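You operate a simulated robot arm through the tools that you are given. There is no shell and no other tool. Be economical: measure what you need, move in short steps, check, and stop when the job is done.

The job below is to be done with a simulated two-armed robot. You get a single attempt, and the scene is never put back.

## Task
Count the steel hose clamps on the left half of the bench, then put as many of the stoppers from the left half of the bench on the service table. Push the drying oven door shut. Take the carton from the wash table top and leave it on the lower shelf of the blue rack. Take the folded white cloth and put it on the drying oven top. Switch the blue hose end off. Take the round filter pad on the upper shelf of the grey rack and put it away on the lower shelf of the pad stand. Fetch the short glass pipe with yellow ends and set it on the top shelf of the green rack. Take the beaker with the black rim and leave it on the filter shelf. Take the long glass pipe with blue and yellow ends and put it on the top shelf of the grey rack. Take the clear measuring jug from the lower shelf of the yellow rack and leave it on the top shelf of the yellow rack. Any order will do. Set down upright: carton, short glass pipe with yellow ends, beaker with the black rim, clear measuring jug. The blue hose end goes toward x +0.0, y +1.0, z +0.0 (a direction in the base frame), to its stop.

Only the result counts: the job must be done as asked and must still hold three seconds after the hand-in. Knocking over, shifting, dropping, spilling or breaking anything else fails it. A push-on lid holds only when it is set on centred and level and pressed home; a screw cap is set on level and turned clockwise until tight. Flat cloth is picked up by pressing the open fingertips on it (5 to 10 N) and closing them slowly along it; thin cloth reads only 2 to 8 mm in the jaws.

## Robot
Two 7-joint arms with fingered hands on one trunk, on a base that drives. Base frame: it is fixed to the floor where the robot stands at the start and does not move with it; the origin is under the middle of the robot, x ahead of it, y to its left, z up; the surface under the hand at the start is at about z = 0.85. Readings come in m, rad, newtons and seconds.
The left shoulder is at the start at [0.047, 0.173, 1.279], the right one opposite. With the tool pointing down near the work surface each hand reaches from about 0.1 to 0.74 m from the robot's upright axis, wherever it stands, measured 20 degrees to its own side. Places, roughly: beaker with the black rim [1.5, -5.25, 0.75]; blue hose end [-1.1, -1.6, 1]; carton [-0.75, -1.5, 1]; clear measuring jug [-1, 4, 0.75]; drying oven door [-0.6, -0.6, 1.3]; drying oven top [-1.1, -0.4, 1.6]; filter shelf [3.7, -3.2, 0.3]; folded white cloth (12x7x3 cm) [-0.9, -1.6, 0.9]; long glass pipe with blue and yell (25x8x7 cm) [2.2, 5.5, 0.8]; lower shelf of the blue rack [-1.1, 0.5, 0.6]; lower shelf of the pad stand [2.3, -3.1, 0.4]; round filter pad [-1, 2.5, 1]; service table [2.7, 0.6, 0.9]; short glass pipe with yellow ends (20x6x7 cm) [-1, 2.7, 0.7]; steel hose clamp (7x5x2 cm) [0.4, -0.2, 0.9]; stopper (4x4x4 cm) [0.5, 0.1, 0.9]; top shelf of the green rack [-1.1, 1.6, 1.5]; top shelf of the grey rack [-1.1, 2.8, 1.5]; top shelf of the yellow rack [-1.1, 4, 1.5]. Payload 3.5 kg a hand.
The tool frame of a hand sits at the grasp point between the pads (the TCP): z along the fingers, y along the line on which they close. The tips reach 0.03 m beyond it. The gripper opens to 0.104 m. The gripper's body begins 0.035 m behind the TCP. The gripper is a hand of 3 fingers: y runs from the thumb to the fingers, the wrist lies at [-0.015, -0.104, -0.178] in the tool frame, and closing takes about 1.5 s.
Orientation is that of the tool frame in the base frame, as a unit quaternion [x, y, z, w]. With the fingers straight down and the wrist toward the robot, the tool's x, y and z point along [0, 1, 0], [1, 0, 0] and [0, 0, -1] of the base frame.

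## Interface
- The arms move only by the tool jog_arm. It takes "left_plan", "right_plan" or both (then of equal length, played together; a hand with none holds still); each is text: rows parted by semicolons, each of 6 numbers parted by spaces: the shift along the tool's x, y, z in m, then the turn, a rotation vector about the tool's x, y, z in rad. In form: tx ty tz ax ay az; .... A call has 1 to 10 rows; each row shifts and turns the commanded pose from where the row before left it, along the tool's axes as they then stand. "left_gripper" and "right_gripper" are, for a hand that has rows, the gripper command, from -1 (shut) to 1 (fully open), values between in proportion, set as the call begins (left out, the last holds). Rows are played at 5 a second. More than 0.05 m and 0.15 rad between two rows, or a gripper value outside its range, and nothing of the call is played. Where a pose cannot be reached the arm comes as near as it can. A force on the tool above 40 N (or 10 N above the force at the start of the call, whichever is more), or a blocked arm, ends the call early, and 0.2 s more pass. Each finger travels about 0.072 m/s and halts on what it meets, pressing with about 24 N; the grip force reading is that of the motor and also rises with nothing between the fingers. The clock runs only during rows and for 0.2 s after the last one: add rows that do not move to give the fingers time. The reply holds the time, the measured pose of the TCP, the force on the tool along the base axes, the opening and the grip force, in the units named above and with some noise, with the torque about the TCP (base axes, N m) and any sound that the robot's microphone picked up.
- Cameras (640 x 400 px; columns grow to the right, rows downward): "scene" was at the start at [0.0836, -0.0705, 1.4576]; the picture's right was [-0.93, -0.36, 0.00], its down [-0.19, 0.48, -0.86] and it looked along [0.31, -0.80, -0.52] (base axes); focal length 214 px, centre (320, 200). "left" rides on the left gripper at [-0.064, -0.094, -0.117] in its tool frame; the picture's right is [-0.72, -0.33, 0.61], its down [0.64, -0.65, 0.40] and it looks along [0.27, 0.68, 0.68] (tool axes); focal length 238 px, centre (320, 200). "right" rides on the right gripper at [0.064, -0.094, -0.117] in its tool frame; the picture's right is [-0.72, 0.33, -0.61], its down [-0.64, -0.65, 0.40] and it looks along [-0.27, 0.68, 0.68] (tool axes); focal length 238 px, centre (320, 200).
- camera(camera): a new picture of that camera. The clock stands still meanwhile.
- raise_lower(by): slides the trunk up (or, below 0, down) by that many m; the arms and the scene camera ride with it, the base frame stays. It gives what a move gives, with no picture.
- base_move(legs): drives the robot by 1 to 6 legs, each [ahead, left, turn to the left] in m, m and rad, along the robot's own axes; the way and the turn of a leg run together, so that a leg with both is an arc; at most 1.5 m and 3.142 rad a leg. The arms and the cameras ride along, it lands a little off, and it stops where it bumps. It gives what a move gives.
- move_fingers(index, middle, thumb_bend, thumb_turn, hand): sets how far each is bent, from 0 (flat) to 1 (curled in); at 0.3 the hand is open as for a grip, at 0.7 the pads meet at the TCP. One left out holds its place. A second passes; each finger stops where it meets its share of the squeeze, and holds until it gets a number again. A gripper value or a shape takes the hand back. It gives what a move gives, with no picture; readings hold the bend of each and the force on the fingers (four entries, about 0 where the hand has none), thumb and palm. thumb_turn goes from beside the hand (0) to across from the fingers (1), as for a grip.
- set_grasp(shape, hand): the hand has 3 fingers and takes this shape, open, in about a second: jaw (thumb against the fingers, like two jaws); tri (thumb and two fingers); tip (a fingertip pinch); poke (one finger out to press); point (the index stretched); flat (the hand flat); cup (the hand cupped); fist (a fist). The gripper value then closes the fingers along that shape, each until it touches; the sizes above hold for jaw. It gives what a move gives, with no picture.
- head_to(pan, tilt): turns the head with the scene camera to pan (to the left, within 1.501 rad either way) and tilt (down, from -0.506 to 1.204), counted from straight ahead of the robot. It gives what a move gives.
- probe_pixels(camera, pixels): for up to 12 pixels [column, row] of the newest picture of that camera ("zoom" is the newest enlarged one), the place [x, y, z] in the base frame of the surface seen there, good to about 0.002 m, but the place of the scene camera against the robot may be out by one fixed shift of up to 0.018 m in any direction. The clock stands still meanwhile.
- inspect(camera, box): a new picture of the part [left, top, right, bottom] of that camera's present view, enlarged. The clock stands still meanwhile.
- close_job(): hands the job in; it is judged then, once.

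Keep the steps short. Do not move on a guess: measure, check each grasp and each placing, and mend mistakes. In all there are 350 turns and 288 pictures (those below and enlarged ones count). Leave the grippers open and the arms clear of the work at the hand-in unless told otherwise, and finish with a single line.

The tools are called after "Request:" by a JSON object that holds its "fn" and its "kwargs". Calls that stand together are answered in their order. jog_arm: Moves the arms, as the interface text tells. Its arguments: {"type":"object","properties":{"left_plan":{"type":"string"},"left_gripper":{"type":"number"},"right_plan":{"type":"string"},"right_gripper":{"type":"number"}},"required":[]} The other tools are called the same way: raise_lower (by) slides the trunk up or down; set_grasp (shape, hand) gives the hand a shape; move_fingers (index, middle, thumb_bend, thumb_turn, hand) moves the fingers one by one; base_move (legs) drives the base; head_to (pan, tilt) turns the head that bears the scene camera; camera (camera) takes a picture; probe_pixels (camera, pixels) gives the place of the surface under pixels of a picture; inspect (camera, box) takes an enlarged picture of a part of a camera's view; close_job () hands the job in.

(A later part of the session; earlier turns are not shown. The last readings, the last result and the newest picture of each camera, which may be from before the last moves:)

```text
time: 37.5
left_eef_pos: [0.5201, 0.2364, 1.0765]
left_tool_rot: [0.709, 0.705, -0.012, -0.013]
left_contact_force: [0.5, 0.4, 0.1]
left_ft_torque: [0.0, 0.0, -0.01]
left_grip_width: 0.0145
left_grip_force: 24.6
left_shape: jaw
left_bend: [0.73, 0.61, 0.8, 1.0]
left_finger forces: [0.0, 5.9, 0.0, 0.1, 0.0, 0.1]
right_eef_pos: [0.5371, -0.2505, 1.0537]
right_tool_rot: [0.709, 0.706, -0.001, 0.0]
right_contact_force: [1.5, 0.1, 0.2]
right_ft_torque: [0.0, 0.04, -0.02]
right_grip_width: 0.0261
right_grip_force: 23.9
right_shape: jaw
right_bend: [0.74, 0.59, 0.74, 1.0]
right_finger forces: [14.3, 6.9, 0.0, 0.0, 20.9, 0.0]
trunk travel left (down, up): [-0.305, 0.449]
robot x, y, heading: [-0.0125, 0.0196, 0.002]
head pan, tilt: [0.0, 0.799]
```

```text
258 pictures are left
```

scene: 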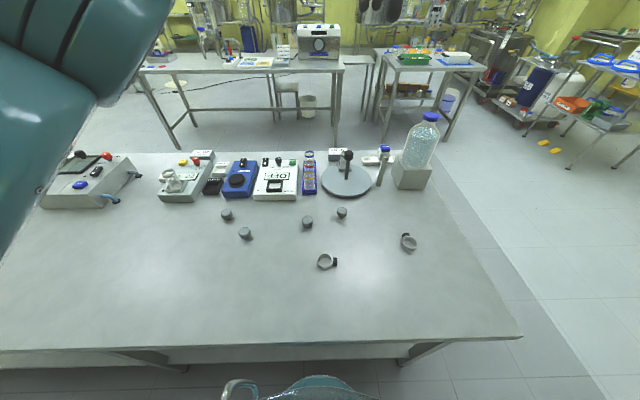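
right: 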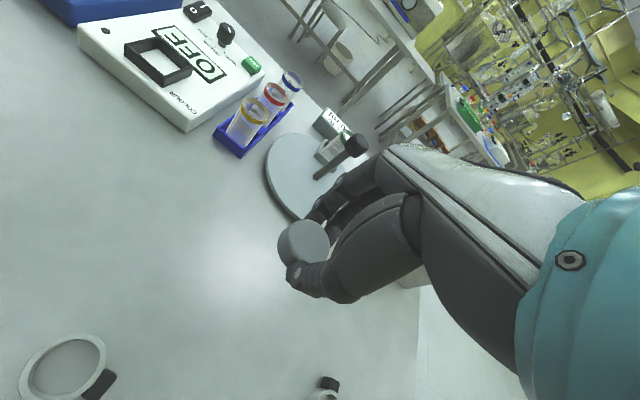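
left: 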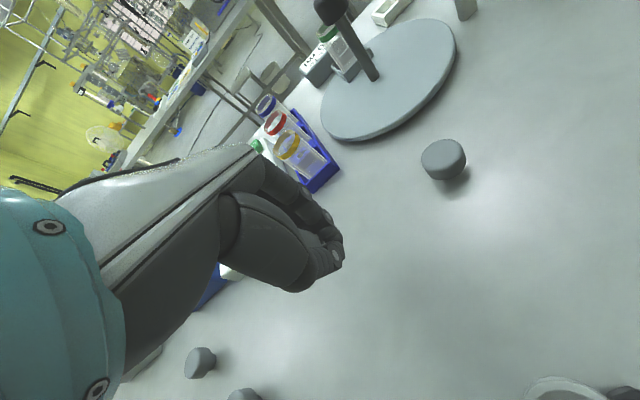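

Both stoppers are held. I raise the trunk and drive around the bench's right end, then look.

Request:
{"fn": "raise_lower", "kwargs": {"by": 0.2}}

Request:
{"fn": "base_move", "kwargs": {"legs": [[0, -1.35, 0]]}}

Request:
{"fn": "camera", "kwargs": {"camera": "scene"}}

```text
time: 39.6
left_eef_pos: [0.5191, 0.2348, 1.277]
left_tool_rot: [0.709, 0.705, -0.011, -0.013]
left_contact_force: [-0.1, 0.6, -0.7]
left_ft_torque: [0.01, 0.01, 0.01]
left_grip_width: 0.0147
left_grip_force: 24.4
left_shape: jaw
left_bend: [0.73, 0.61, 0.8, 1.0]
left_finger forces: [0.0, 5.9, 0.0, 0.1, 0.0, 0.1]
right_eef_pos: [0.537, -0.2488, 1.2534]
right_tool_rot: [0.709, 0.705, 0.001, -0.001]
right_contact_force: [-0.2, -0.3, -0.1]
right_ft_torque: [-0.01, 0.02, 0.03]
right_grip_width: 0.0261
right_grip_force: 23.9
right_shape: jaw
right_bend: [0.74, 0.59, 0.74, 1.0]
right_finger forces: [14.4, 7.0, 0.1, 0.1, 20.7, 0.0]
trunk travel left (down, up): [-0.505, 0.249]
robot x, y, heading: [-0.0117, 0.0148, -0.01]
head pan, tilt: [0.0, 0.799]
```

```text
time: 46.3
left_eef_pos: [0.5148, -1.0845, 1.2766]
left_tool_rot: [0.706, 0.708, -0.011, -0.013]
left_contact_force: [0.0, 0.6, -0.6]
left_ft_torque: [0.02, -0.01, -0.01]
left_grip_width: 0.0148
left_grip_force: 23.8
left_shape: jaw
left_bend: [0.73, 0.61, 0.8, 1.0]
left_finger forces: [0.0, 5.9, 0.0, 0.1, 0.1, 0.0]
right_eef_pos: [0.5348, -1.5692, 1.2549]
right_tool_rot: [0.707, 0.707, 0.001, -0.001]
right_contact_force: [-0.7, 0.0, 0.3]
right_ft_torque: [0.02, 0.0, -0.03]
right_grip_width: 0.026
right_grip_force: 23.4
right_shape: jaw
right_bend: [0.74, 0.59, 0.74, 1.0]
right_finger forces: [14.3, 7.2, 0.0, 0.0, 20.8, 0.1]
trunk travel left (down, up): [-0.505, 0.249]
robot x, y, heading: [-0.0195, -1.3043, 0.001]
head pan, tilt: [0.0, 0.799]
```

```text
257 pictures are left
```

scene: 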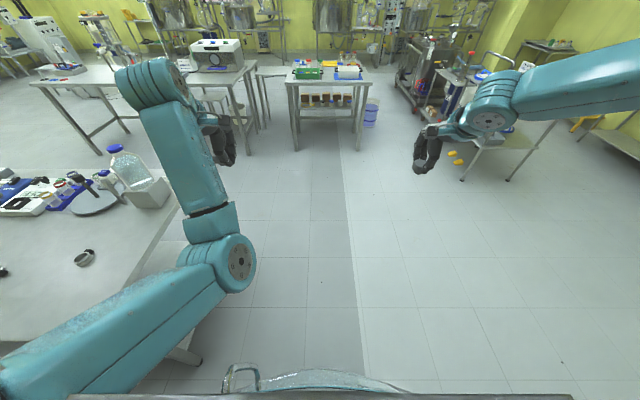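

Request:
{"fn": "probe_pixels", "kwargs": {"camera": "scene", "pixels": [[215, 225], [240, 262], [60, 370], [170, 190], [160, 80], [240, 75], [290, 80], [365, 80]]}}

```text
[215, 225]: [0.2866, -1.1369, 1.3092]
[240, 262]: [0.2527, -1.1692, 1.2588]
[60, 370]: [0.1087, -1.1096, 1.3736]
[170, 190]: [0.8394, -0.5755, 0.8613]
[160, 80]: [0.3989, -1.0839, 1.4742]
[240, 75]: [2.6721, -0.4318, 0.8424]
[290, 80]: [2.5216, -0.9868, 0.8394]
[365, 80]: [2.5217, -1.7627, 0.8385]
```

Request:
{"fn": "base_move", "kwargs": {"legs": [[1.5, 0, 0], [0.22, 0, 0], [0, 1.5, 0]]}}

Request:
{"fn": "camera", "kwargs": {"camera": "scene"}}

```text
time: 62.2
left_eef_pos: [2.2443, 0.4454, 1.2778]
left_tool_rot: [0.702, 0.712, -0.011, -0.013]
left_contact_force: [-0.1, 0.1, 0.2]
left_ft_torque: [-0.04, 0.01, 0.04]
left_grip_width: 0.0143
left_grip_force: 23.9
left_shape: jaw
left_bend: [0.73, 0.61, 0.8, 1.0]
left_finger forces: [0.0, 5.8, 0.0, 0.0, 0.1, 0.0]
right_eef_pos: [2.2714, -0.0391, 1.2531]
right_tool_rot: [0.702, 0.712, 0.001, -0.001]
right_contact_force: [0.2, -0.5, -1.1]
right_ft_torque: [0.01, -0.01, 0.01]
right_grip_width: 0.0259
right_grip_force: 24.1
right_shape: jaw
right_bend: [0.74, 0.59, 0.74, 1.0]
right_finger forces: [14.4, 7.1, 0.0, 0.0, 20.7, 0.1]
trunk travel left (down, up): [-0.505, 0.249]
robot x, y, heading: [1.7146, 0.2146, 0.02]
head pan, tilt: [0.0, 0.799]
```

```text
256 pictures are left
```

scene: 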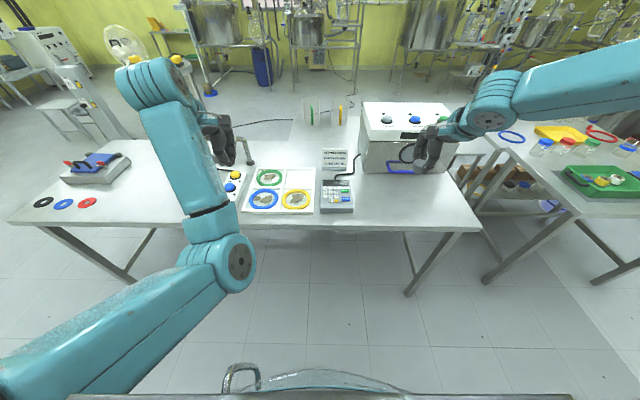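

Request:
{"fn": "probe_pixels", "kwargs": {"camera": "scene", "pixels": [[320, 225], [330, 214], [370, 215], [430, 226], [400, 190], [250, 212], [200, 210], [140, 200], [410, 200], [440, 210], [150, 180]]}}

Request:
{"fn": "inspect", "kwargs": {"camera": "scene", "box": [20, 120, 500, 260]}}

```text
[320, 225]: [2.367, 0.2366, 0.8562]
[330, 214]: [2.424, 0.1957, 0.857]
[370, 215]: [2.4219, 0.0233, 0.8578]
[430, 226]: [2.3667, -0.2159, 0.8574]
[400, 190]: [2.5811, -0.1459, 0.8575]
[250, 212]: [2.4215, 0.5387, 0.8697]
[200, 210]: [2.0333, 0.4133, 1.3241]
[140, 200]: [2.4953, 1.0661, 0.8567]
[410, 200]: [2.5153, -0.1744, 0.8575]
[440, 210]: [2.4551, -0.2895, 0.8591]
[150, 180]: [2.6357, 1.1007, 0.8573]
```

```text
1.33 times, centred on (260, 190) of scene
```

zoom: 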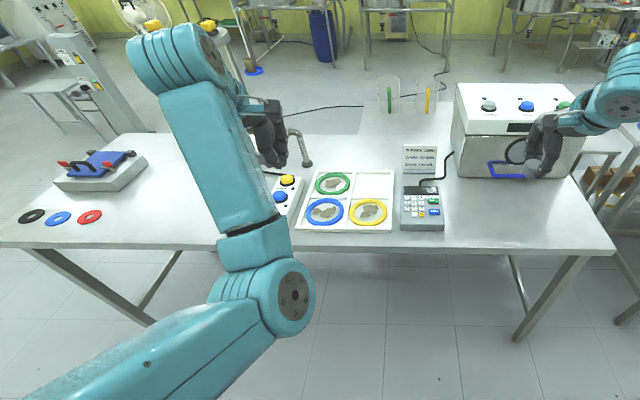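

Request:
{"fn": "base_move", "kwargs": {"legs": [[0.17, 0, -0.02]]}}

Request:
{"fn": "raise_lower", "kwargs": {"by": -0.18}}

Request:
{"fn": "camera", "kwargs": {"camera": "right"}}

Request:
{"fn": "camera", "kwargs": {"camera": "left"}}

```text
time: 63.7
left_eef_pos: [2.4179, 0.4361, 1.2769]
left_tool_rot: [0.708, 0.706, -0.012, -0.013]
left_contact_force: [-0.1, 0.4, -0.6]
left_ft_torque: [0.01, 0.02, -0.03]
left_grip_width: 0.014
left_grip_force: 24.1
left_shape: jaw
left_bend: [0.73, 0.61, 0.8, 1.0]
left_finger forces: [0.0, 5.9, 0.0, 0.0, 0.0, 0.1]
right_eef_pos: [2.4359, -0.047, 1.2546]
right_tool_rot: [0.709, 0.705, 0.0, -0.001]
right_contact_force: [0.8, 0.2, -0.1]
right_ft_torque: [0.0, 0.01, 0.0]
right_grip_width: 0.0262
right_grip_force: 23.8
right_shape: jaw
right_bend: [0.74, 0.59, 0.74, 1.0]
right_finger forces: [14.3, 7.2, 0.0, 0.1, 20.7, 0.1]
trunk travel left (down, up): [-0.505, 0.249]
robot x, y, heading: [1.8846, 0.2183, 0.005]
head pan, tilt: [0.0, 0.799]
```

```text
time: 65.7
left_eef_pos: [2.4155, 0.436, 1.097]
left_tool_rot: [0.708, 0.706, -0.011, -0.013]
left_contact_force: [0.2, 1.1, 0.6]
left_ft_torque: [-0.01, 0.03, 0.0]
left_grip_width: 0.0142
left_grip_force: 24.0
left_shape: jaw
left_bend: [0.72, 0.61, 0.8, 1.0]
left_finger forces: [0.0, 5.7, 0.0, 0.0, 0.0, 0.0]
right_eef_pos: [2.4351, -0.048, 1.0747]
right_tool_rot: [0.708, 0.706, 0.001, 0.0]
right_contact_force: [0.0, -0.3, 0.1]
right_ft_torque: [0.01, -0.03, -0.01]
right_grip_width: 0.0262
right_grip_force: 23.8
right_shape: jaw
right_bend: [0.74, 0.59, 0.74, 1.0]
right_finger forces: [14.4, 7.2, 0.0, 0.0, 20.9, 0.1]
trunk travel left (down, up): [-0.325, 0.429]
robot x, y, heading: [1.8872, 0.2148, -0.003]
head pan, tilt: [0.0, 0.799]
```

```text
254 pictures are left
```

right: 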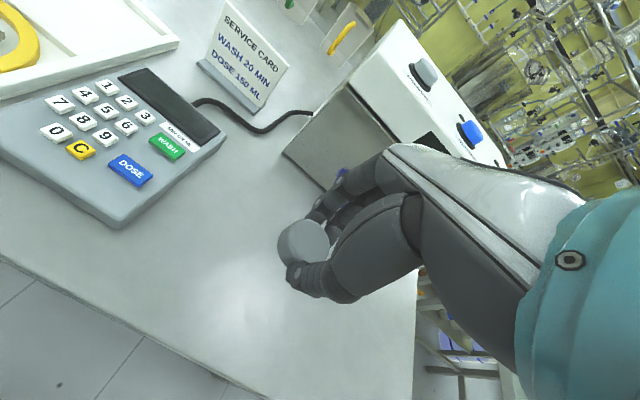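

```text
253 pictures are left
```

left: 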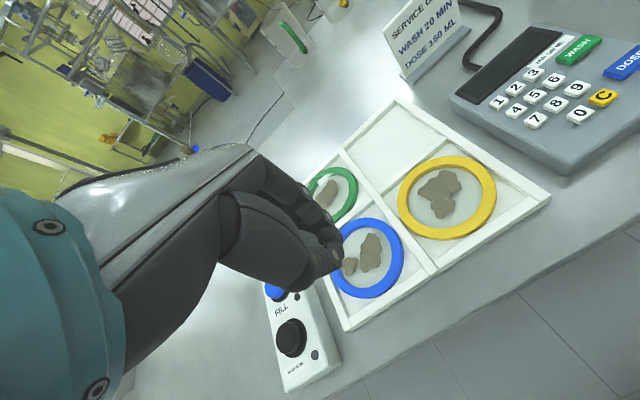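

Request:
{"fn": "probe_pixels", "kwargs": {"camera": "right", "pixels": [[240, 300], [330, 300], [355, 350], [411, 310]]}}

Request:
{"fn": "jog_arm", "kwargs": {"right_plan": "-0.03 0.008 0.02 0 0 0; -0.03 0.008 0.025 0 0 0; -0.03 0.008 0.025 0 0 0; 0 0 0.03 0 0 0; 0 0 0.03 0 0 0; 0 0 0 0 0 0"}}

```text
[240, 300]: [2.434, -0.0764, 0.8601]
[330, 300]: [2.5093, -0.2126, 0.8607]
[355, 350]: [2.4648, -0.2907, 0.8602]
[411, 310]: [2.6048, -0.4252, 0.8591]
```

```text
time: 67.1
left_eef_pos: [2.417, 0.4372, 1.0976]
left_tool_rot: [0.707, 0.707, -0.011, -0.013]
left_contact_force: [0.3, -0.6, 0.6]
left_ft_torque: [-0.02, 0.0, 0.01]
left_grip_width: 0.0141
left_grip_force: 23.9
left_shape: jaw
left_bend: [0.72, 0.61, 0.8, 1.0]
left_finger forces: [0.0, 5.8, 0.0, 0.0, 0.0, 0.0]
right_eef_pos: [2.4596, -0.1369, 0.9432]
right_tool_rot: [0.709, 0.706, 0.0, 0.0]
right_contact_force: [0.1, 0.4, 0.0]
right_ft_torque: [0.0, 0.03, -0.02]
right_grip_width: 0.026
right_grip_force: 23.8
right_shape: jaw
right_bend: [0.74, 0.6, 0.75, 1.0]
right_finger forces: [14.4, 7.4, 0.0, 0.1, 20.8, 0.0]
trunk travel left (down, up): [-0.325, 0.429]
robot x, y, heading: [1.8866, 0.2186, -0.009]
head pan, tilt: [0.0, 0.799]
```

Request:
{"fn": "jog_arm", "kwargs": {"right_plan": "0 0 0.02 0 0 0; 0 0 0.0165 0 0 0; 0 0 0 0 0 0"}}

Request:
{"fn": "inspect", "kwargs": {"camera": "right", "box": [220, 160, 420, 320]}}

```text
time: 67.9
left_eef_pos: [2.4167, 0.4364, 1.0966]
left_tool_rot: [0.708, 0.706, -0.012, -0.013]
left_contact_force: [-0.4, 0.0, -0.6]
left_ft_torque: [-0.03, -0.01, 0.03]
left_grip_width: 0.0144
left_grip_force: 24.0
left_shape: jaw
left_bend: [0.72, 0.61, 0.8, 1.0]
left_finger forces: [0.0, 5.7, 0.0, 0.0, 0.0, 0.1]
right_eef_pos: [2.4594, -0.1392, 0.9076]
right_tool_rot: [0.708, 0.706, 0.002, 0.001]
right_contact_force: [-1.2, -0.1, -0.7]
right_ft_torque: [0.02, -0.02, 0.01]
right_grip_width: 0.026
right_grip_force: 24.6
right_shape: jaw
right_bend: [0.74, 0.6, 0.75, 1.0]
right_finger forces: [14.6, 7.4, 0.0, 0.1, 20.7, 0.0]
trunk travel left (down, up): [-0.325, 0.429]
robot x, y, heading: [1.8849, 0.2162, -0.002]
head pan, tilt: [0.0, 0.799]
```

```text
2.50 times, centred on (320, 240) of right
```

zoom: 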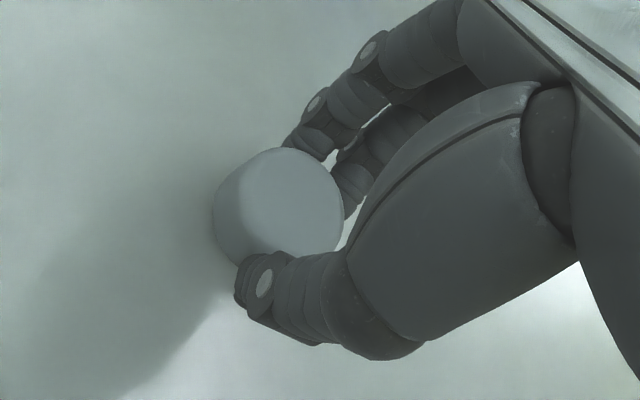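

Request:
{"fn": "jog_arm", "kwargs": {"right_plan": "0 0 0.003 0 0 0; 0 0 0.003 0 0 0; 0 0 0.003 0 0 0; 0 0 0 0 0 0"}}

```text
time: 68.9
left_eef_pos: [2.4155, 0.4364, 1.098]
left_tool_rot: [0.707, 0.707, -0.012, -0.011]
left_contact_force: [0.4, -0.5, 0.1]
left_ft_torque: [-0.03, -0.01, -0.03]
left_grip_width: 0.0144
left_grip_force: 24.1
left_shape: jaw
left_bend: [0.72, 0.61, 0.8, 1.0]
left_finger forces: [0.0, 5.7, 0.1, 0.1, 0.1, 0.1]
right_eef_pos: [2.4599, -0.1374, 0.9037]
right_tool_rot: [0.709, 0.706, 0.004, 0.003]
right_contact_force: [1.6, -4.1, 27.2]
right_ft_torque: [-0.09, 0.03, -0.02]
right_grip_width: 0.0274
right_grip_force: 24.3
right_shape: jaw
right_bend: [0.74, 0.59, 0.75, 1.0]
right_finger forces: [18.3, 11.2, 0.1, 0.1, 27.5, 0.0]
trunk travel left (down, up): [-0.325, 0.429]
robot x, y, heading: [1.8849, 0.213, -0.006]
head pan, tilt: [0.0, 0.799]
```

Stopper touches the table (27 N). I back off 2 mm and open.

Request:
{"fn": "jog_arm", "kwargs": {"right_plan": "0 0 -0.003 0 0 0; 0 0 0 0 0 0; 0 0 0 0 0 0; 0 0 0 0 0 0; 0 0 0 0 0 0", "right_gripper": 0.3}}

Request:
{"fn": "jog_arm", "kwargs": {"right_plan": "0 0 -0.04 0 0 0; 0 0 -0.04 0 0 0; 0 0 -0.04 0 0 0; 0 0 -0.04 0 0 0; 0 0 0 0 0 0", "right_gripper": 1}}

Request:
{"fn": "camera", "kwargs": {"camera": "right"}}

```text
time: 70.1
left_eef_pos: [2.418, 0.4367, 1.0965]
left_tool_rot: [0.708, 0.706, -0.013, -0.013]
left_contact_force: [-0.3, -0.3, -0.2]
left_ft_torque: [0.01, -0.03, 0.01]
left_grip_width: 0.0147
left_grip_force: 23.4
left_shape: jaw
left_bend: [0.72, 0.61, 0.8, 1.0]
left_finger forces: [0.0, 5.7, 0.0, 0.0, 0.0, 0.0]
right_eef_pos: [2.4593, -0.1375, 0.9021]
right_tool_rot: [0.709, 0.705, 0.001, -0.001]
right_contact_force: [0.5, -0.8, 0.9]
right_ft_torque: [0.08, 0.02, 0.03]
right_grip_width: 0.0672
right_grip_force: 0.1
right_shape: jaw
right_bend: [0.28, 0.39, 0.62, 1.0]
right_finger forces: [0.0, 0.1, 0.1, 0.0, 0.0, 0.0]
trunk travel left (down, up): [-0.325, 0.429]
robot x, y, heading: [1.885, 0.2147, -0.003]
head pan, tilt: [0.0, 0.799]
```

```text
time: 71.3
left_eef_pos: [2.4167, 0.4372, 1.0969]
left_tool_rot: [0.708, 0.706, -0.012, -0.013]
left_contact_force: [-0.2, 0.5, -0.4]
left_ft_torque: [0.04, -0.01, 0.03]
left_grip_width: 0.0144
left_grip_force: 24.0
left_shape: jaw
left_bend: [0.72, 0.61, 0.8, 1.0]
left_finger forces: [0.1, 5.7, 0.0, 0.0, 0.0, 0.1]
right_eef_pos: [2.4569, -0.1385, 1.0591]
right_tool_rot: [0.708, 0.706, 0.001, -0.001]
right_contact_force: [0.0, 0.0, -0.3]
right_ft_torque: [-0.02, 0.01, 0.03]
right_grip_width: 0.1035
right_grip_force: 0.1
right_shape: jaw
right_bend: [0.3, 0.3, 0.3, 0.98]
right_finger forces: [0.1, 0.1, 0.0, 0.0, 0.0, 0.1]
trunk travel left (down, up): [-0.325, 0.429]
robot x, y, heading: [1.8856, 0.2178, -0.01]
head pan, tilt: [0.0, 0.799]
```

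```text
251 pictures are left
```

right: 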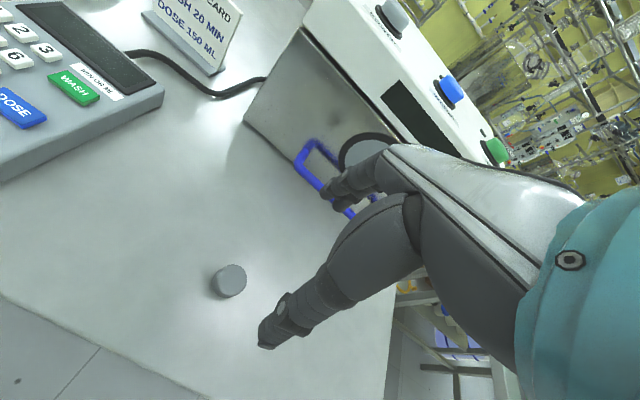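

Request:
{"fn": "base_move", "kwargs": {"legs": [[0, 0.4, 0.005]]}}

Request:
{"fn": "camera", "kwargs": {"camera": "left"}}

```text
time: 73.8
left_eef_pos: [2.4157, 0.8421, 1.0972]
left_tool_rot: [0.705, 0.709, -0.012, -0.012]
left_contact_force: [-0.4, 0.4, -0.3]
left_ft_torque: [-0.01, -0.01, 0.03]
left_grip_width: 0.0145
left_grip_force: 23.9
left_shape: jaw
left_bend: [0.72, 0.62, 0.8, 1.0]
left_finger forces: [0.0, 5.6, 0.0, 0.1, 0.0, 0.0]
right_eef_pos: [2.4595, 0.2677, 1.0594]
right_tool_rot: [0.706, 0.708, 0.001, -0.001]
right_contact_force: [0.6, 0.3, -0.3]
right_ft_torque: [-0.01, 0.01, -0.01]
right_grip_width: 0.1039
right_grip_force: 0.0
right_shape: jaw
right_bend: [0.3, 0.3, 0.3, 0.98]
right_finger forces: [0.0, 0.0, 0.2, 0.0, 0.1, 0.0]
trunk travel left (down, up): [-0.325, 0.429]
robot x, y, heading: [1.8861, 0.6178, 0.007]
head pan, tilt: [0.0, 0.799]
```

```text
250 pictures are left
```

left: 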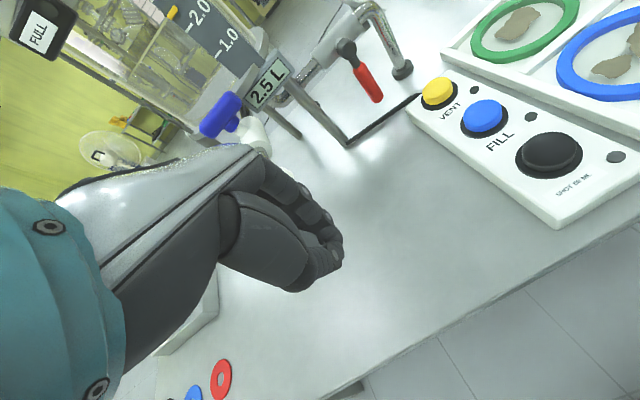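

Request:
{"fn": "jog_arm", "kwargs": {"left_plan": "0 0.01 0.037 0 0 0; 0 0.01 0.037 0 0 0; 0 0.01 0.037 0 0 0; 0 0 0.037 0 0 0; 0 0 0.027 0 0 0; 0 0 0 0 0 0"}}

Request:
{"fn": "inspect", "kwargs": {"camera": "left", "box": [200, 150, 440, 330]}}

```text
time: 75.2
left_eef_pos: [2.4391, 0.8413, 0.9225]
left_tool_rot: [0.706, 0.708, -0.012, -0.013]
left_contact_force: [0.4, 0.1, 0.0]
left_ft_torque: [-0.03, -0.03, 0.03]
left_grip_width: 0.014
left_grip_force: 23.5
left_shape: jaw
left_bend: [0.72, 0.62, 0.8, 1.0]
left_finger forces: [0.0, 5.0, 0.1, 0.0, 0.0, 0.0]
right_eef_pos: [2.4597, 0.2665, 1.0595]
right_tool_rot: [0.706, 0.708, 0.0, -0.001]
right_contact_force: [-0.3, -0.1, -0.9]
right_ft_torque: [-0.01, 0.02, 0.03]
right_grip_width: 0.1039
right_grip_force: 0.1
right_shape: jaw
right_bend: [0.3, 0.3, 0.3, 0.98]
right_finger forces: [0.0, 0.1, 0.1, 0.0, 0.1, 0.0]
trunk travel left (down, up): [-0.325, 0.429]
robot x, y, heading: [1.8867, 0.6181, 0.001]
head pan, tilt: [0.0, 0.799]
```

```text
2.22 times, centred on (320, 240) of left
```

zoom: 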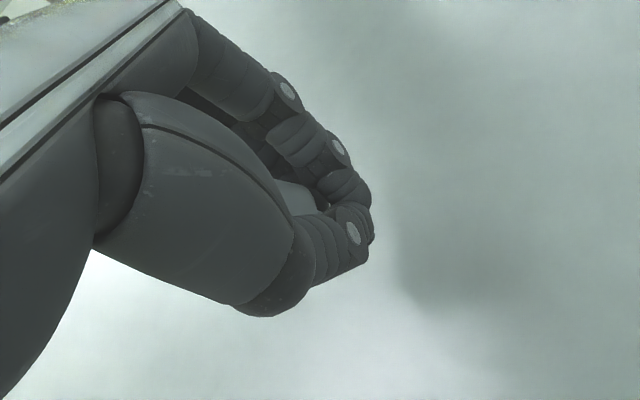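

Request:
{"fn": "jog_arm", "kwargs": {"left_plan": "0 0 0.012 0 0 0; 0 0 0.006 0 0 0; 0 0 0.004 0 0 0; 0 0 0.004 0 0 0; 0 0 0.003 0 0 0; 0 0 0.003 0 0 0; 0 0 0.003 0 0 0"}}

```text
time: 76.8
left_eef_pos: [2.44, 0.8405, 0.8891]
left_tool_rot: [0.706, 0.708, -0.01, -0.011]
left_contact_force: [0.6, 0.9, 8.7]
left_ft_torque: [-0.05, -0.04, 0.04]
left_grip_width: 0.013
left_grip_force: 23.9
left_shape: jaw
left_bend: [0.73, 0.73, 0.8, 1.0]
left_finger forces: [0.0, 0.1, 0.0, 0.1, 0.1, 0.0]
right_eef_pos: [2.4598, 0.2658, 1.0606]
right_tool_rot: [0.706, 0.708, 0.002, 0.0]
right_contact_force: [0.3, -0.4, -0.7]
right_ft_torque: [-0.02, -0.01, 0.0]
right_grip_width: 0.1038
right_grip_force: 0.1
right_shape: jaw
right_bend: [0.3, 0.3, 0.3, 0.98]
right_finger forces: [0.1, 0.0, 0.1, 0.0, 0.1, 0.0]
trunk travel left (down, up): [-0.325, 0.429]
robot x, y, heading: [1.8871, 0.6228, 0.005]
head pan, tilt: [0.0, 0.799]
```

Request:
{"fn": "camera", "kwargs": {"camera": "left"}}

Request:
{"fn": "inspect", "kwargs": {"camera": "scene", "box": [150, 120, 400, 260]}}

```text
248 pictures are left
```

left: 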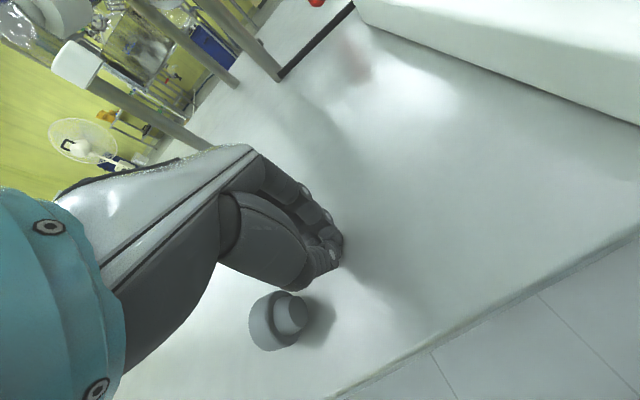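

```text
2.56 times, centred on (275, 190) of scene
```

zoom: 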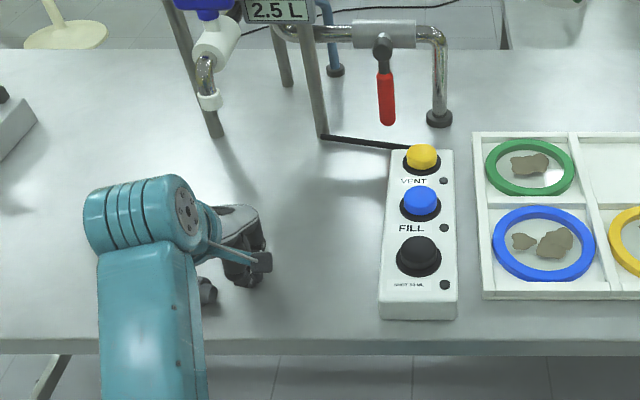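

The second stopper is on the table, on its side beside the fingers. I lift away straight before opening.

Request:
{"fn": "jog_arm", "kwargs": {"left_plan": "-0.003 0 -0.03 0 0 0; 0 0 -0.04 0 0 0; 0 0 -0.045 0 0 0; 0 0 -0.045 0 0 0; 0 0 -0.045 0 0 0; 0 0 0 0 0 0"}}

Request:
{"fn": "jog_arm", "kwargs": {"left_plan": "0 0 0 0 0 0; 0 0 0 0 0 0; 0 0 0 0 0 0; 0 0 0 0 0 0; 0 0 0 0 0 0; 0 0 0 0 0 0", "left_gripper": 1}}

Request:
{"fn": "camera", "kwargs": {"camera": "left"}}

```text
time: 78.2
left_eef_pos: [2.4448, 0.8389, 1.0917]
left_tool_rot: [0.706, 0.708, -0.011, -0.013]
left_contact_force: [0.9, -0.1, -0.4]
left_ft_torque: [-0.02, 0.02, 0.0]
left_grip_width: 0.0128
left_grip_force: 23.7
left_shape: jaw
left_bend: [0.72, 0.73, 0.8, 1.0]
left_finger forces: [0.0, 0.0, 0.0, 0.1, 0.0, 0.1]
right_eef_pos: [2.4609, 0.2672, 1.059]
right_tool_rot: [0.707, 0.707, 0.0, 0.0]
right_contact_force: [-0.3, -0.1, 0.3]
right_ft_torque: [-0.01, -0.03, -0.02]
right_grip_width: 0.1038
right_grip_force: 0.1
right_shape: jaw
right_bend: [0.3, 0.3, 0.3, 0.98]
right_finger forces: [0.0, 0.0, 0.1, 0.0, 0.0, 0.0]
trunk travel left (down, up): [-0.325, 0.429]
robot x, y, heading: [1.8854, 0.6191, -0.0]
head pan, tilt: [0.0, 0.799]
```

```text
time: 79.6
left_eef_pos: [2.4451, 0.8395, 1.0921]
left_tool_rot: [0.706, 0.708, -0.012, -0.013]
left_contact_force: [0.4, 0.4, 0.0]
left_ft_torque: [0.02, -0.01, 0.0]
left_grip_width: 0.1035
left_grip_force: 0.1
left_shape: jaw
left_bend: [0.3, 0.3, 0.3, 0.98]
left_finger forces: [0.0, 0.0, 0.0, 0.0, 0.0, 0.1]
right_eef_pos: [2.461, 0.2673, 1.059]
right_tool_rot: [0.706, 0.708, 0.0, -0.001]
right_contact_force: [0.0, -0.5, 0.1]
right_ft_torque: [-0.01, 0.0, 0.01]
right_grip_width: 0.1034
right_grip_force: 0.1
right_shape: jaw
right_bend: [0.3, 0.3, 0.3, 0.98]
right_finger forces: [0.0, 0.0, 0.1, 0.0, 0.0, 0.0]
trunk travel left (down, up): [-0.325, 0.429]
robot x, y, heading: [1.8852, 0.6171, 0.005]
head pan, tilt: [0.0, 0.799]
```

```text
246 pictures are left
```

left: 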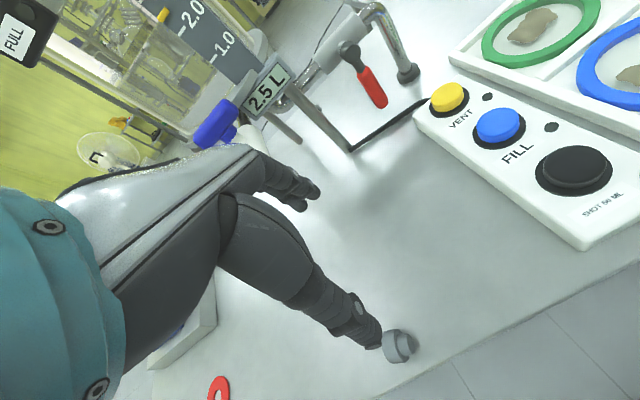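

Request:
{"fn": "probe_pixels", "kwargs": {"camera": "left", "pixels": [[398, 346], [410, 350]]}}

Request:
{"fn": "inspect", "kwargs": {"camera": "left", "box": [340, 290, 460, 380]}}

```text
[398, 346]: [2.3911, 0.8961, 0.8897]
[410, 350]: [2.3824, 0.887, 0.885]
```

```text
4.44 times, centred on (400, 335) of left
```

zoom: 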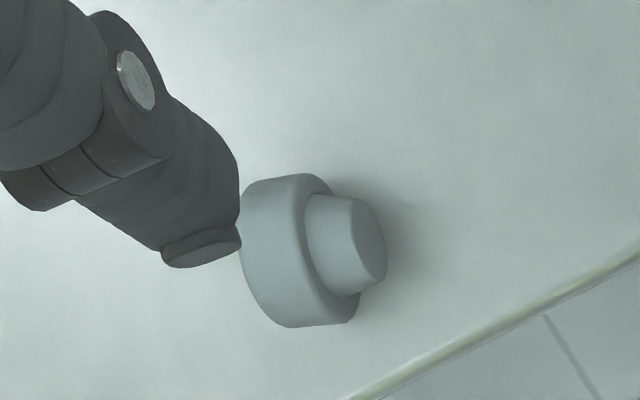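

Stopper is resting stably. I lift the trunk, back off and look left towards the long pipe.

Request:
{"fn": "raise_lower", "kwargs": {"by": 0.15}}

Request:
{"fn": "base_move", "kwargs": {"legs": [[-0.3, 0, 0], [0, 0, 1.571]]}}

Request:
{"fn": "head_to", "kwargs": {"pan": 0, "tilt": 0.45}}

Request:
{"fn": "camera", "kwargs": {"camera": "scene"}}

```text
time: 81.3
left_eef_pos: [2.4467, 0.8387, 1.2394]
left_tool_rot: [0.706, 0.708, -0.012, -0.014]
left_contact_force: [-0.3, -0.3, 0.2]
left_ft_torque: [-0.02, 0.0, -0.01]
left_grip_width: 0.1035
left_grip_force: 0.1
left_shape: jaw
left_bend: [0.3, 0.3, 0.3, 0.98]
left_finger forces: [0.0, 0.0, 0.0, 0.0, 0.0, 0.0]
right_eef_pos: [2.4611, 0.2669, 1.2094]
right_tool_rot: [0.706, 0.708, 0.001, -0.001]
right_contact_force: [-0.2, 0.4, -0.5]
right_ft_torque: [0.01, -0.02, -0.01]
right_grip_width: 0.1036
right_grip_force: 0.1
right_shape: jaw
right_bend: [0.3, 0.3, 0.3, 0.98]
right_finger forces: [0.0, 0.0, 0.1, 0.0, 0.1, 0.0]
trunk travel left (down, up): [-0.475, 0.279]
robot x, y, heading: [1.884, 0.6195, 0.0]
head pan, tilt: [0.0, 0.799]
```

```text
time: 87.2
left_eef_pos: [1.3691, 1.1794, 1.2405]
left_tool_rot: [0.0, 1.0, -0.018, -0.001]
left_contact_force: [0.5, 1.0, 0.5]
left_ft_torque: [-0.02, 0.01, 0.02]
left_grip_width: 0.1037
left_grip_force: 0.0
left_shape: jaw
left_bend: [0.3, 0.3, 0.3, 0.98]
left_finger forces: [0.1, 0.0, 0.0, 0.0, 0.1, 0.0]
right_eef_pos: [1.9404, 1.1926, 1.2102]
right_tool_rot: [0.001, 1.0, 0.0, -0.001]
right_contact_force: [-0.7, 0.0, -0.4]
right_ft_torque: [-0.03, 0.03, 0.06]
right_grip_width: 0.1035
right_grip_force: 0.0
right_shape: jaw
right_bend: [0.3, 0.3, 0.3, 0.98]
right_finger forces: [0.0, 0.0, 0.0, 0.0, 0.0, 0.0]
trunk travel left (down, up): [-0.475, 0.279]
robot x, y, heading: [1.5848, 0.6192, 1.574]
head pan, tilt: [0.0, 0.799]
```

```text
time: 88.0
left_eef_pos: [1.3685, 1.1811, 1.2414]
left_tool_rot: [-0.001, 1.0, -0.017, 0.0]
left_contact_force: [-0.2, -0.1, 0.7]
left_ft_torque: [-0.02, -0.01, -0.01]
left_grip_width: 0.1037
left_grip_force: 0.1
left_shape: jaw
left_bend: [0.3, 0.3, 0.3, 0.98]
left_finger forces: [0.0, 0.1, 0.1, 0.0, 0.0, 0.1]
right_eef_pos: [1.9405, 1.1921, 1.2095]
right_tool_rot: [0.0, 1.0, 0.0, 0.0]
right_contact_force: [0.5, 0.3, -0.3]
right_ft_torque: [0.0, 0.01, 0.03]
right_grip_width: 0.104
right_grip_force: 0.1
right_shape: jaw
right_bend: [0.3, 0.3, 0.3, 0.98]
right_finger forces: [0.0, 0.1, 0.0, 0.0, 0.0, 0.1]
trunk travel left (down, up): [-0.475, 0.279]
robot x, y, heading: [1.5877, 0.619, 1.566]
head pan, tilt: [0.0, 0.45]
```

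```text
244 pictures are left
```

scene: 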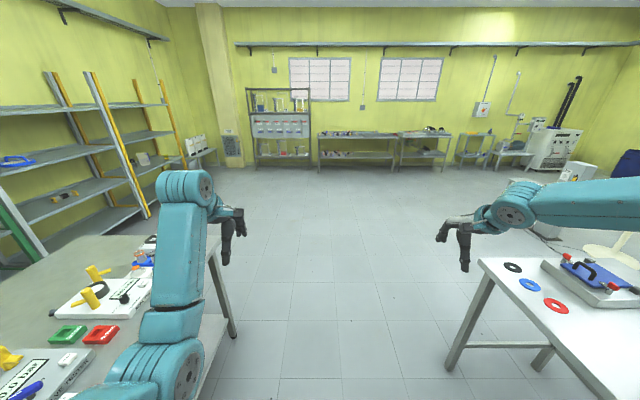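

Request:
{"fn": "probe_pixels", "kwargs": {"camera": "scene", "pixels": [[350, 136], [395, 138], [425, 138], [448, 134], [400, 158], [420, 153]]}}

Request:
{"fn": "inspect", "kwargs": {"camera": "scene", "box": [300, 100, 500, 180]}}

```text
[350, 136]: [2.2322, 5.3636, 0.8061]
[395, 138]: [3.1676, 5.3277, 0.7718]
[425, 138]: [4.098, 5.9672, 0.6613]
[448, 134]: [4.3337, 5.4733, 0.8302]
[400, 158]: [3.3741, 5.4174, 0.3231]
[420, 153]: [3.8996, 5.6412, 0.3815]
```

```text
3.20 times, centred on (400, 140) of scene
```

zoom: 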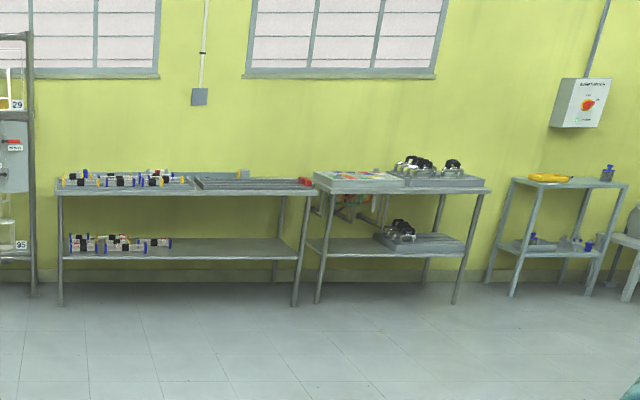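

Request:
{"fn": "base_move", "kwargs": {"legs": [[1.5, -0.2, 0], [1.5, -0.2, 0], [1.0, 0, 0]]}}

Request:
{"fn": "head_to", "kwargs": {"pan": 0, "tilt": 0.75}}

Request:
{"fn": "camera", "kwargs": {"camera": "scene"}}

```text
refused: leg 1 is longer than a leg can be; nothing moved
```

```text
time: 88.8
left_eef_pos: [1.3683, 1.1791, 1.2417]
left_tool_rot: [0.0, 1.0, -0.018, -0.002]
left_contact_force: [-0.2, -0.6, -0.1]
left_ft_torque: [-0.02, 0.0, 0.0]
left_grip_width: 0.1034
left_grip_force: 0.1
left_shape: jaw
left_bend: [0.3, 0.3, 0.3, 0.98]
left_finger forces: [0.0, 0.0, 0.0, 0.1, 0.0, 0.0]
right_eef_pos: [1.9413, 1.1931, 1.2099]
right_tool_rot: [0.0, 1.0, 0.0, -0.001]
right_contact_force: [0.0, -0.1, 0.0]
right_ft_torque: [0.02, 0.0, -0.01]
right_grip_width: 0.1038
right_grip_force: 0.0
right_shape: jaw
right_bend: [0.3, 0.3, 0.3, 0.98]
right_finger forces: [0.0, 0.0, 0.1, 0.0, 0.0, 0.1]
trunk travel left (down, up): [-0.475, 0.279]
robot x, y, heading: [1.5889, 0.6173, 1.566]
head pan, tilt: [0.0, 0.75]
```

```text
242 pictures are left
```

scene: 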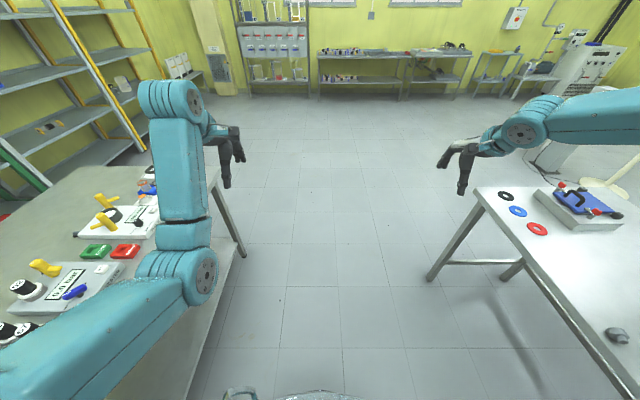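

Request:
{"fn": "base_move", "kwargs": {"legs": [[1.4, 0, 0], [1.4, -0.25, 0], [1.2, -0.22, 0]]}}

Request:
{"fn": "camera", "kwargs": {"camera": "scene"}}

```text
time: 108.3
left_eef_pos: [1.8897, 5.1845, 1.2417]
left_tool_rot: [0.011, 1.0, -0.017, -0.001]
left_contact_force: [0.7, -0.3, 1.4]
left_ft_torque: [0.01, -0.03, 0.01]
left_grip_width: 0.1037
left_grip_force: 0.0
left_shape: jaw
left_bend: [0.3, 0.3, 0.3, 0.98]
left_finger forces: [0.0, 0.0, 0.0, 0.0, 0.1, 0.0]
right_eef_pos: [2.4617, 5.1867, 1.21]
right_tool_rot: [0.01, 1.0, -0.001, -0.001]
right_contact_force: [-0.2, 0.7, -0.1]
right_ft_torque: [-0.03, 0.0, -0.01]
right_grip_width: 0.1036
right_grip_force: 0.1
right_shape: jaw
right_bend: [0.3, 0.3, 0.3, 0.98]
right_finger forces: [0.0, 0.1, 0.0, 0.1, 0.0, 0.0]
trunk travel left (down, up): [-0.475, 0.279]
robot x, y, heading: [2.1003, 4.618, 1.549]
head pan, tilt: [0.0, 0.75]
```

```text
241 pictures are left
```

scene: 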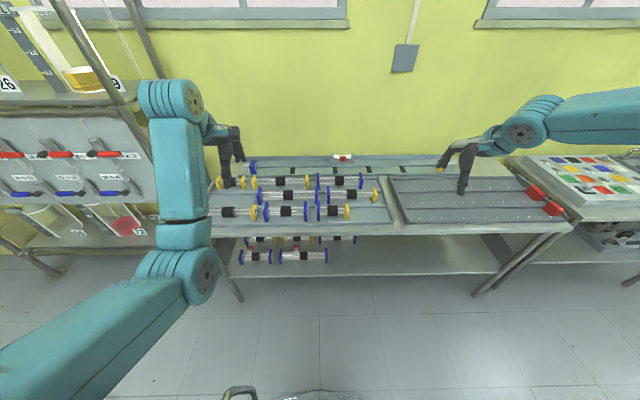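

Request:
{"fn": "inspect", "kwargs": {"camera": "scene", "box": [200, 140, 420, 280]}}

Request:
{"fn": "camera", "kwargs": {"camera": "left"}}

```text
2.86 times, centred on (310, 210) of scene
```

zoom: 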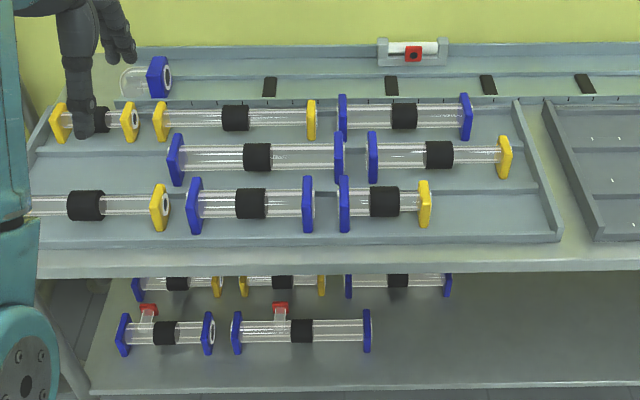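

```text
239 pictures are left
```

left: 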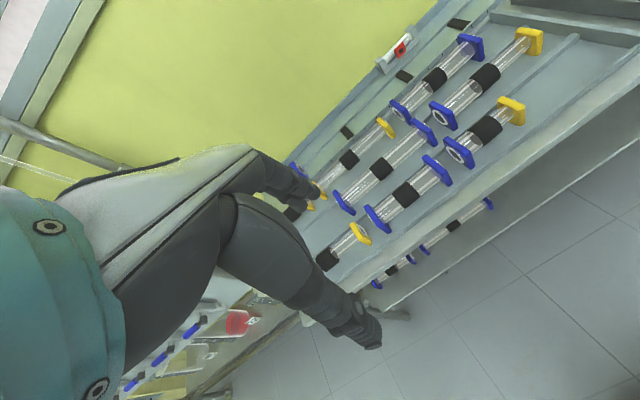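

Request:
{"fn": "probe_pixels", "kwargs": {"camera": "zoom", "pixels": [[373, 157], [505, 157], [439, 150], [345, 203], [425, 203], [385, 197], [85, 200], [158, 207], [175, 158], [338, 158], [470, 215], [380, 237]]}}

Request:
{"fn": "probe_pixels", "kwargs": {"camera": "left", "pixels": [[440, 118], [530, 42], [485, 76], [461, 152], [512, 110], [486, 130], [530, 110]]}}

Request:
{"fn": "inspect", "kwargs": {"camera": "left", "box": [280, 20, 580, 280]}}

```text
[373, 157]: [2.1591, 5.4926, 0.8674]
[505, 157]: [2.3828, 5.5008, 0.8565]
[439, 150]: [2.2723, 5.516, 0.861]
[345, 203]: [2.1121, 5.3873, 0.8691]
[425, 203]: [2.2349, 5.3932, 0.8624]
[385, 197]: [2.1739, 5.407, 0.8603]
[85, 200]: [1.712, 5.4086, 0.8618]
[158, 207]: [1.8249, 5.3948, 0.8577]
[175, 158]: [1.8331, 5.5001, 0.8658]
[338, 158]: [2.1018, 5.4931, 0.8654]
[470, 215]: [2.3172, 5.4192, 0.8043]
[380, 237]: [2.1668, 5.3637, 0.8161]
```

```text
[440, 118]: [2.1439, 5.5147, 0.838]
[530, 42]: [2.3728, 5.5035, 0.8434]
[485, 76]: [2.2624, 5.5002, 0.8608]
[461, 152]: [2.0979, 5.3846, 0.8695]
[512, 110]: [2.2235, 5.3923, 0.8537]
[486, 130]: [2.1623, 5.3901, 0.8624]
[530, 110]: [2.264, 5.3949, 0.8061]
```

```text
1.54 times, centred on (430, 150) of left
```

zoom: 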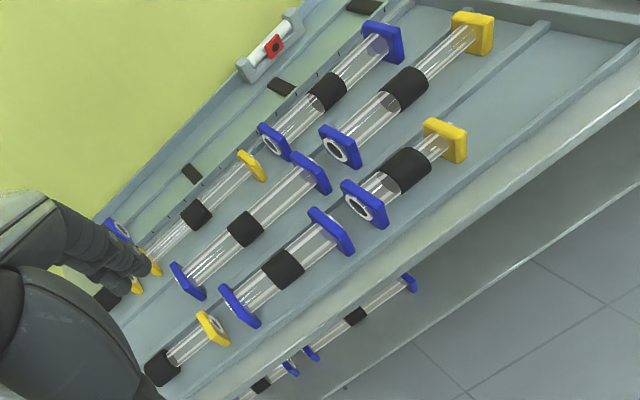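

Target is the 25 cm blue/yellow pipe, centre near (2.263, 5.500). I close in, lower the trunk and narrow the right jaw.

Request:
{"fn": "base_move", "kwargs": {"legs": [[0.27, 0, 0.022]]}}

Request:
{"fn": "raise_lower", "kwargs": {"by": -0.18}}

Request:
{"fn": "camera", "kwargs": {"camera": "right"}}

```text
time: 110.2
left_eef_pos: [1.8776, 5.4461, 1.2409]
left_tool_rot: [-0.002, 1.0, -0.017, -0.001]
left_contact_force: [-0.3, -0.1, -0.7]
left_ft_torque: [-0.03, 0.01, -0.03]
left_grip_width: 0.1034
left_grip_force: 0.1
left_shape: jaw
left_bend: [0.3, 0.3, 0.3, 0.98]
left_finger forces: [0.0, 0.0, 0.1, 0.0, 0.0, 0.0]
right_eef_pos: [2.4507, 5.4606, 1.2084]
right_tool_rot: [-0.002, 1.0, -0.001, -0.001]
right_contact_force: [-0.4, 0.5, 0.2]
right_ft_torque: [0.0, 0.01, -0.01]
right_grip_width: 0.1038
right_grip_force: 0.1
right_shape: jaw
right_bend: [0.3, 0.3, 0.3, 0.98]
right_finger forces: [0.0, 0.0, 0.0, 0.1, 0.0, 0.0]
trunk travel left (down, up): [-0.475, 0.279]
robot x, y, heading: [2.098, 4.8877, 1.576]
head pan, tilt: [0.0, 0.75]
```

```text
time: 112.2
left_eef_pos: [1.8779, 5.4444, 1.0622]
left_tool_rot: [-0.003, 1.0, -0.016, -0.002]
left_contact_force: [0.7, -0.8, 0.5]
left_ft_torque: [-0.03, -0.02, -0.04]
left_grip_width: 0.1034
left_grip_force: 0.0
left_shape: jaw
left_bend: [0.3, 0.3, 0.3, 0.98]
left_finger forces: [0.0, 0.0, 0.0, 0.0, 0.0, 0.2]
right_eef_pos: [2.4504, 5.4598, 1.0303]
right_tool_rot: [-0.002, 1.0, 0.002, 0.0]
right_contact_force: [0.6, -0.6, 0.4]
right_ft_torque: [0.0, -0.05, 0.01]
right_grip_width: 0.1035
right_grip_force: 0.1
right_shape: jaw
right_bend: [0.3, 0.3, 0.3, 0.98]
right_finger forces: [0.1, 0.1, 0.0, 0.0, 0.0, 0.0]
trunk travel left (down, up): [-0.295, 0.459]
robot x, y, heading: [2.1008, 4.8837, 1.579]
head pan, tilt: [0.0, 0.75]
```

```text
237 pictures are left
```

right: 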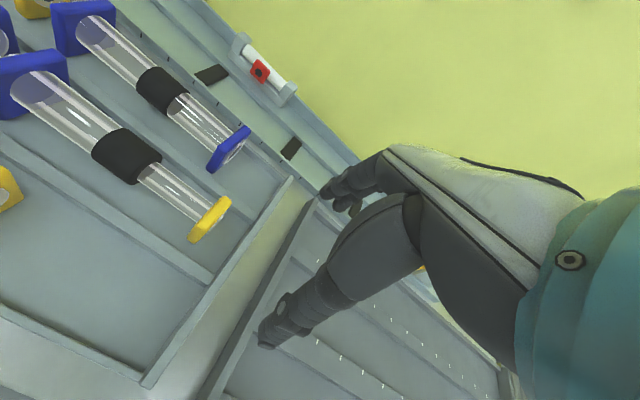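

Request:
{"fn": "probe_pixels", "kwargs": {"camera": "right", "pixels": [[132, 150], [118, 168], [145, 136], [105, 140], [155, 168], [200, 240], [222, 205], [90, 240]]}}

```text
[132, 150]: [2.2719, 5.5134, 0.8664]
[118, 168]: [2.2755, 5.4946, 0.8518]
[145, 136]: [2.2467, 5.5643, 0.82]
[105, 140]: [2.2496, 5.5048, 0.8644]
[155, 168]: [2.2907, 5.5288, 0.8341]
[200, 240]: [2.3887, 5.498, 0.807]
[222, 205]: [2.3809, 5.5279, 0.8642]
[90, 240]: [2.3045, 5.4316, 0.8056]
```

Request:
{"fn": "jog_arm", "kwargs": {"right_plan": "0.0376 0.0108 0 0 0 0; 0.0376 0.0108 0 0 0 0; 0.0376 0.0108 0 0 0 0; 0.0376 0.0108 0 0 0 0; 0.0376 0.0108 0.03 0 0 0; 0 0 0.04 0 0 0; 0 0 0 0 0 0", "right_gripper": 0.56}}

Request:
{"fn": "camera", "kwargs": {"camera": "right"}}

```text
time: 113.8
left_eef_pos: [1.8782, 5.4459, 1.0604]
left_tool_rot: [-0.003, 1.0, -0.018, -0.001]
left_contact_force: [-0.6, -0.4, 0.2]
left_ft_torque: [-0.02, 0.02, 0.01]
left_grip_width: 0.1037
left_grip_force: 0.1
left_shape: jaw
left_bend: [0.3, 0.3, 0.3, 0.98]
left_finger forces: [0.0, 0.0, 0.1, 0.1, 0.1, 0.0]
right_eef_pos: [2.2814, 5.4952, 0.9693]
right_tool_rot: [-0.001, 1.0, 0.001, -0.001]
right_contact_force: [0.6, -0.1, 0.0]
right_ft_torque: [-0.01, 0.03, -0.01]
right_grip_width: 0.0813
right_grip_force: 0.1
right_shape: jaw
right_bend: [0.27, 0.35, 0.51, 0.99]
right_finger forces: [0.0, 0.0, 0.0, 0.1, 0.1, 0.1]
right hand out of reach, approached as far as the arm can: row 5, 6
trunk travel left (down, up): [-0.295, 0.459]
robot x, y, heading: [2.1045, 4.8856, 1.572]
head pan, tilt: [0.0, 0.75]
```

```text
236 pictures are left
```

right: 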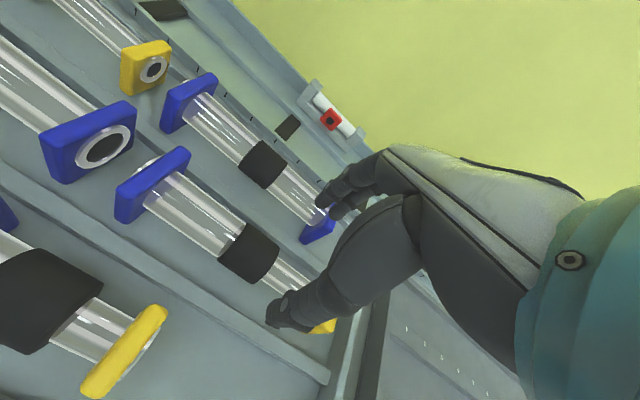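

Request:
{"fn": "base_move", "kwargs": {"legs": [[0.08, -0.03, 0]]}}

Request:
{"fn": "camera", "kwargs": {"camera": "right"}}

```text
time: 114.9
left_eef_pos: [1.9087, 5.5251, 1.0617]
left_tool_rot: [-0.002, 1.0, -0.018, -0.001]
left_contact_force: [0.3, 0.6, -0.6]
left_ft_torque: [-0.02, 0.01, 0.01]
left_grip_width: 0.1035
left_grip_force: 0.0
left_shape: jaw
left_bend: [0.3, 0.3, 0.3, 0.98]
left_finger forces: [0.0, 0.0, 0.0, 0.1, 0.0, 0.0]
right_eef_pos: [2.313, 5.5762, 0.9699]
right_tool_rot: [-0.001, 1.0, 0.0, -0.001]
right_contact_force: [0.6, 0.4, -0.8]
right_ft_torque: [0.0, -0.01, 0.02]
right_grip_width: 0.0814
right_grip_force: 0.1
right_shape: jaw
right_bend: [0.27, 0.35, 0.51, 0.99]
right_finger forces: [0.1, 0.0, 0.1, 0.0, 0.0, 0.0]
trunk travel left (down, up): [-0.295, 0.459]
robot x, y, heading: [2.1265, 4.965, 1.574]
head pan, tilt: [0.0, 0.75]
```

```text
235 pictures are left
```

right: 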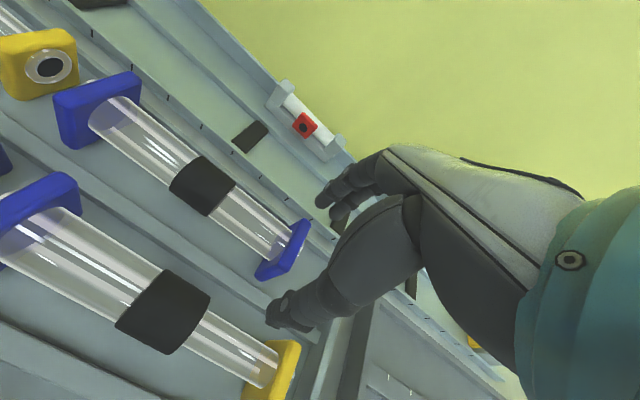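

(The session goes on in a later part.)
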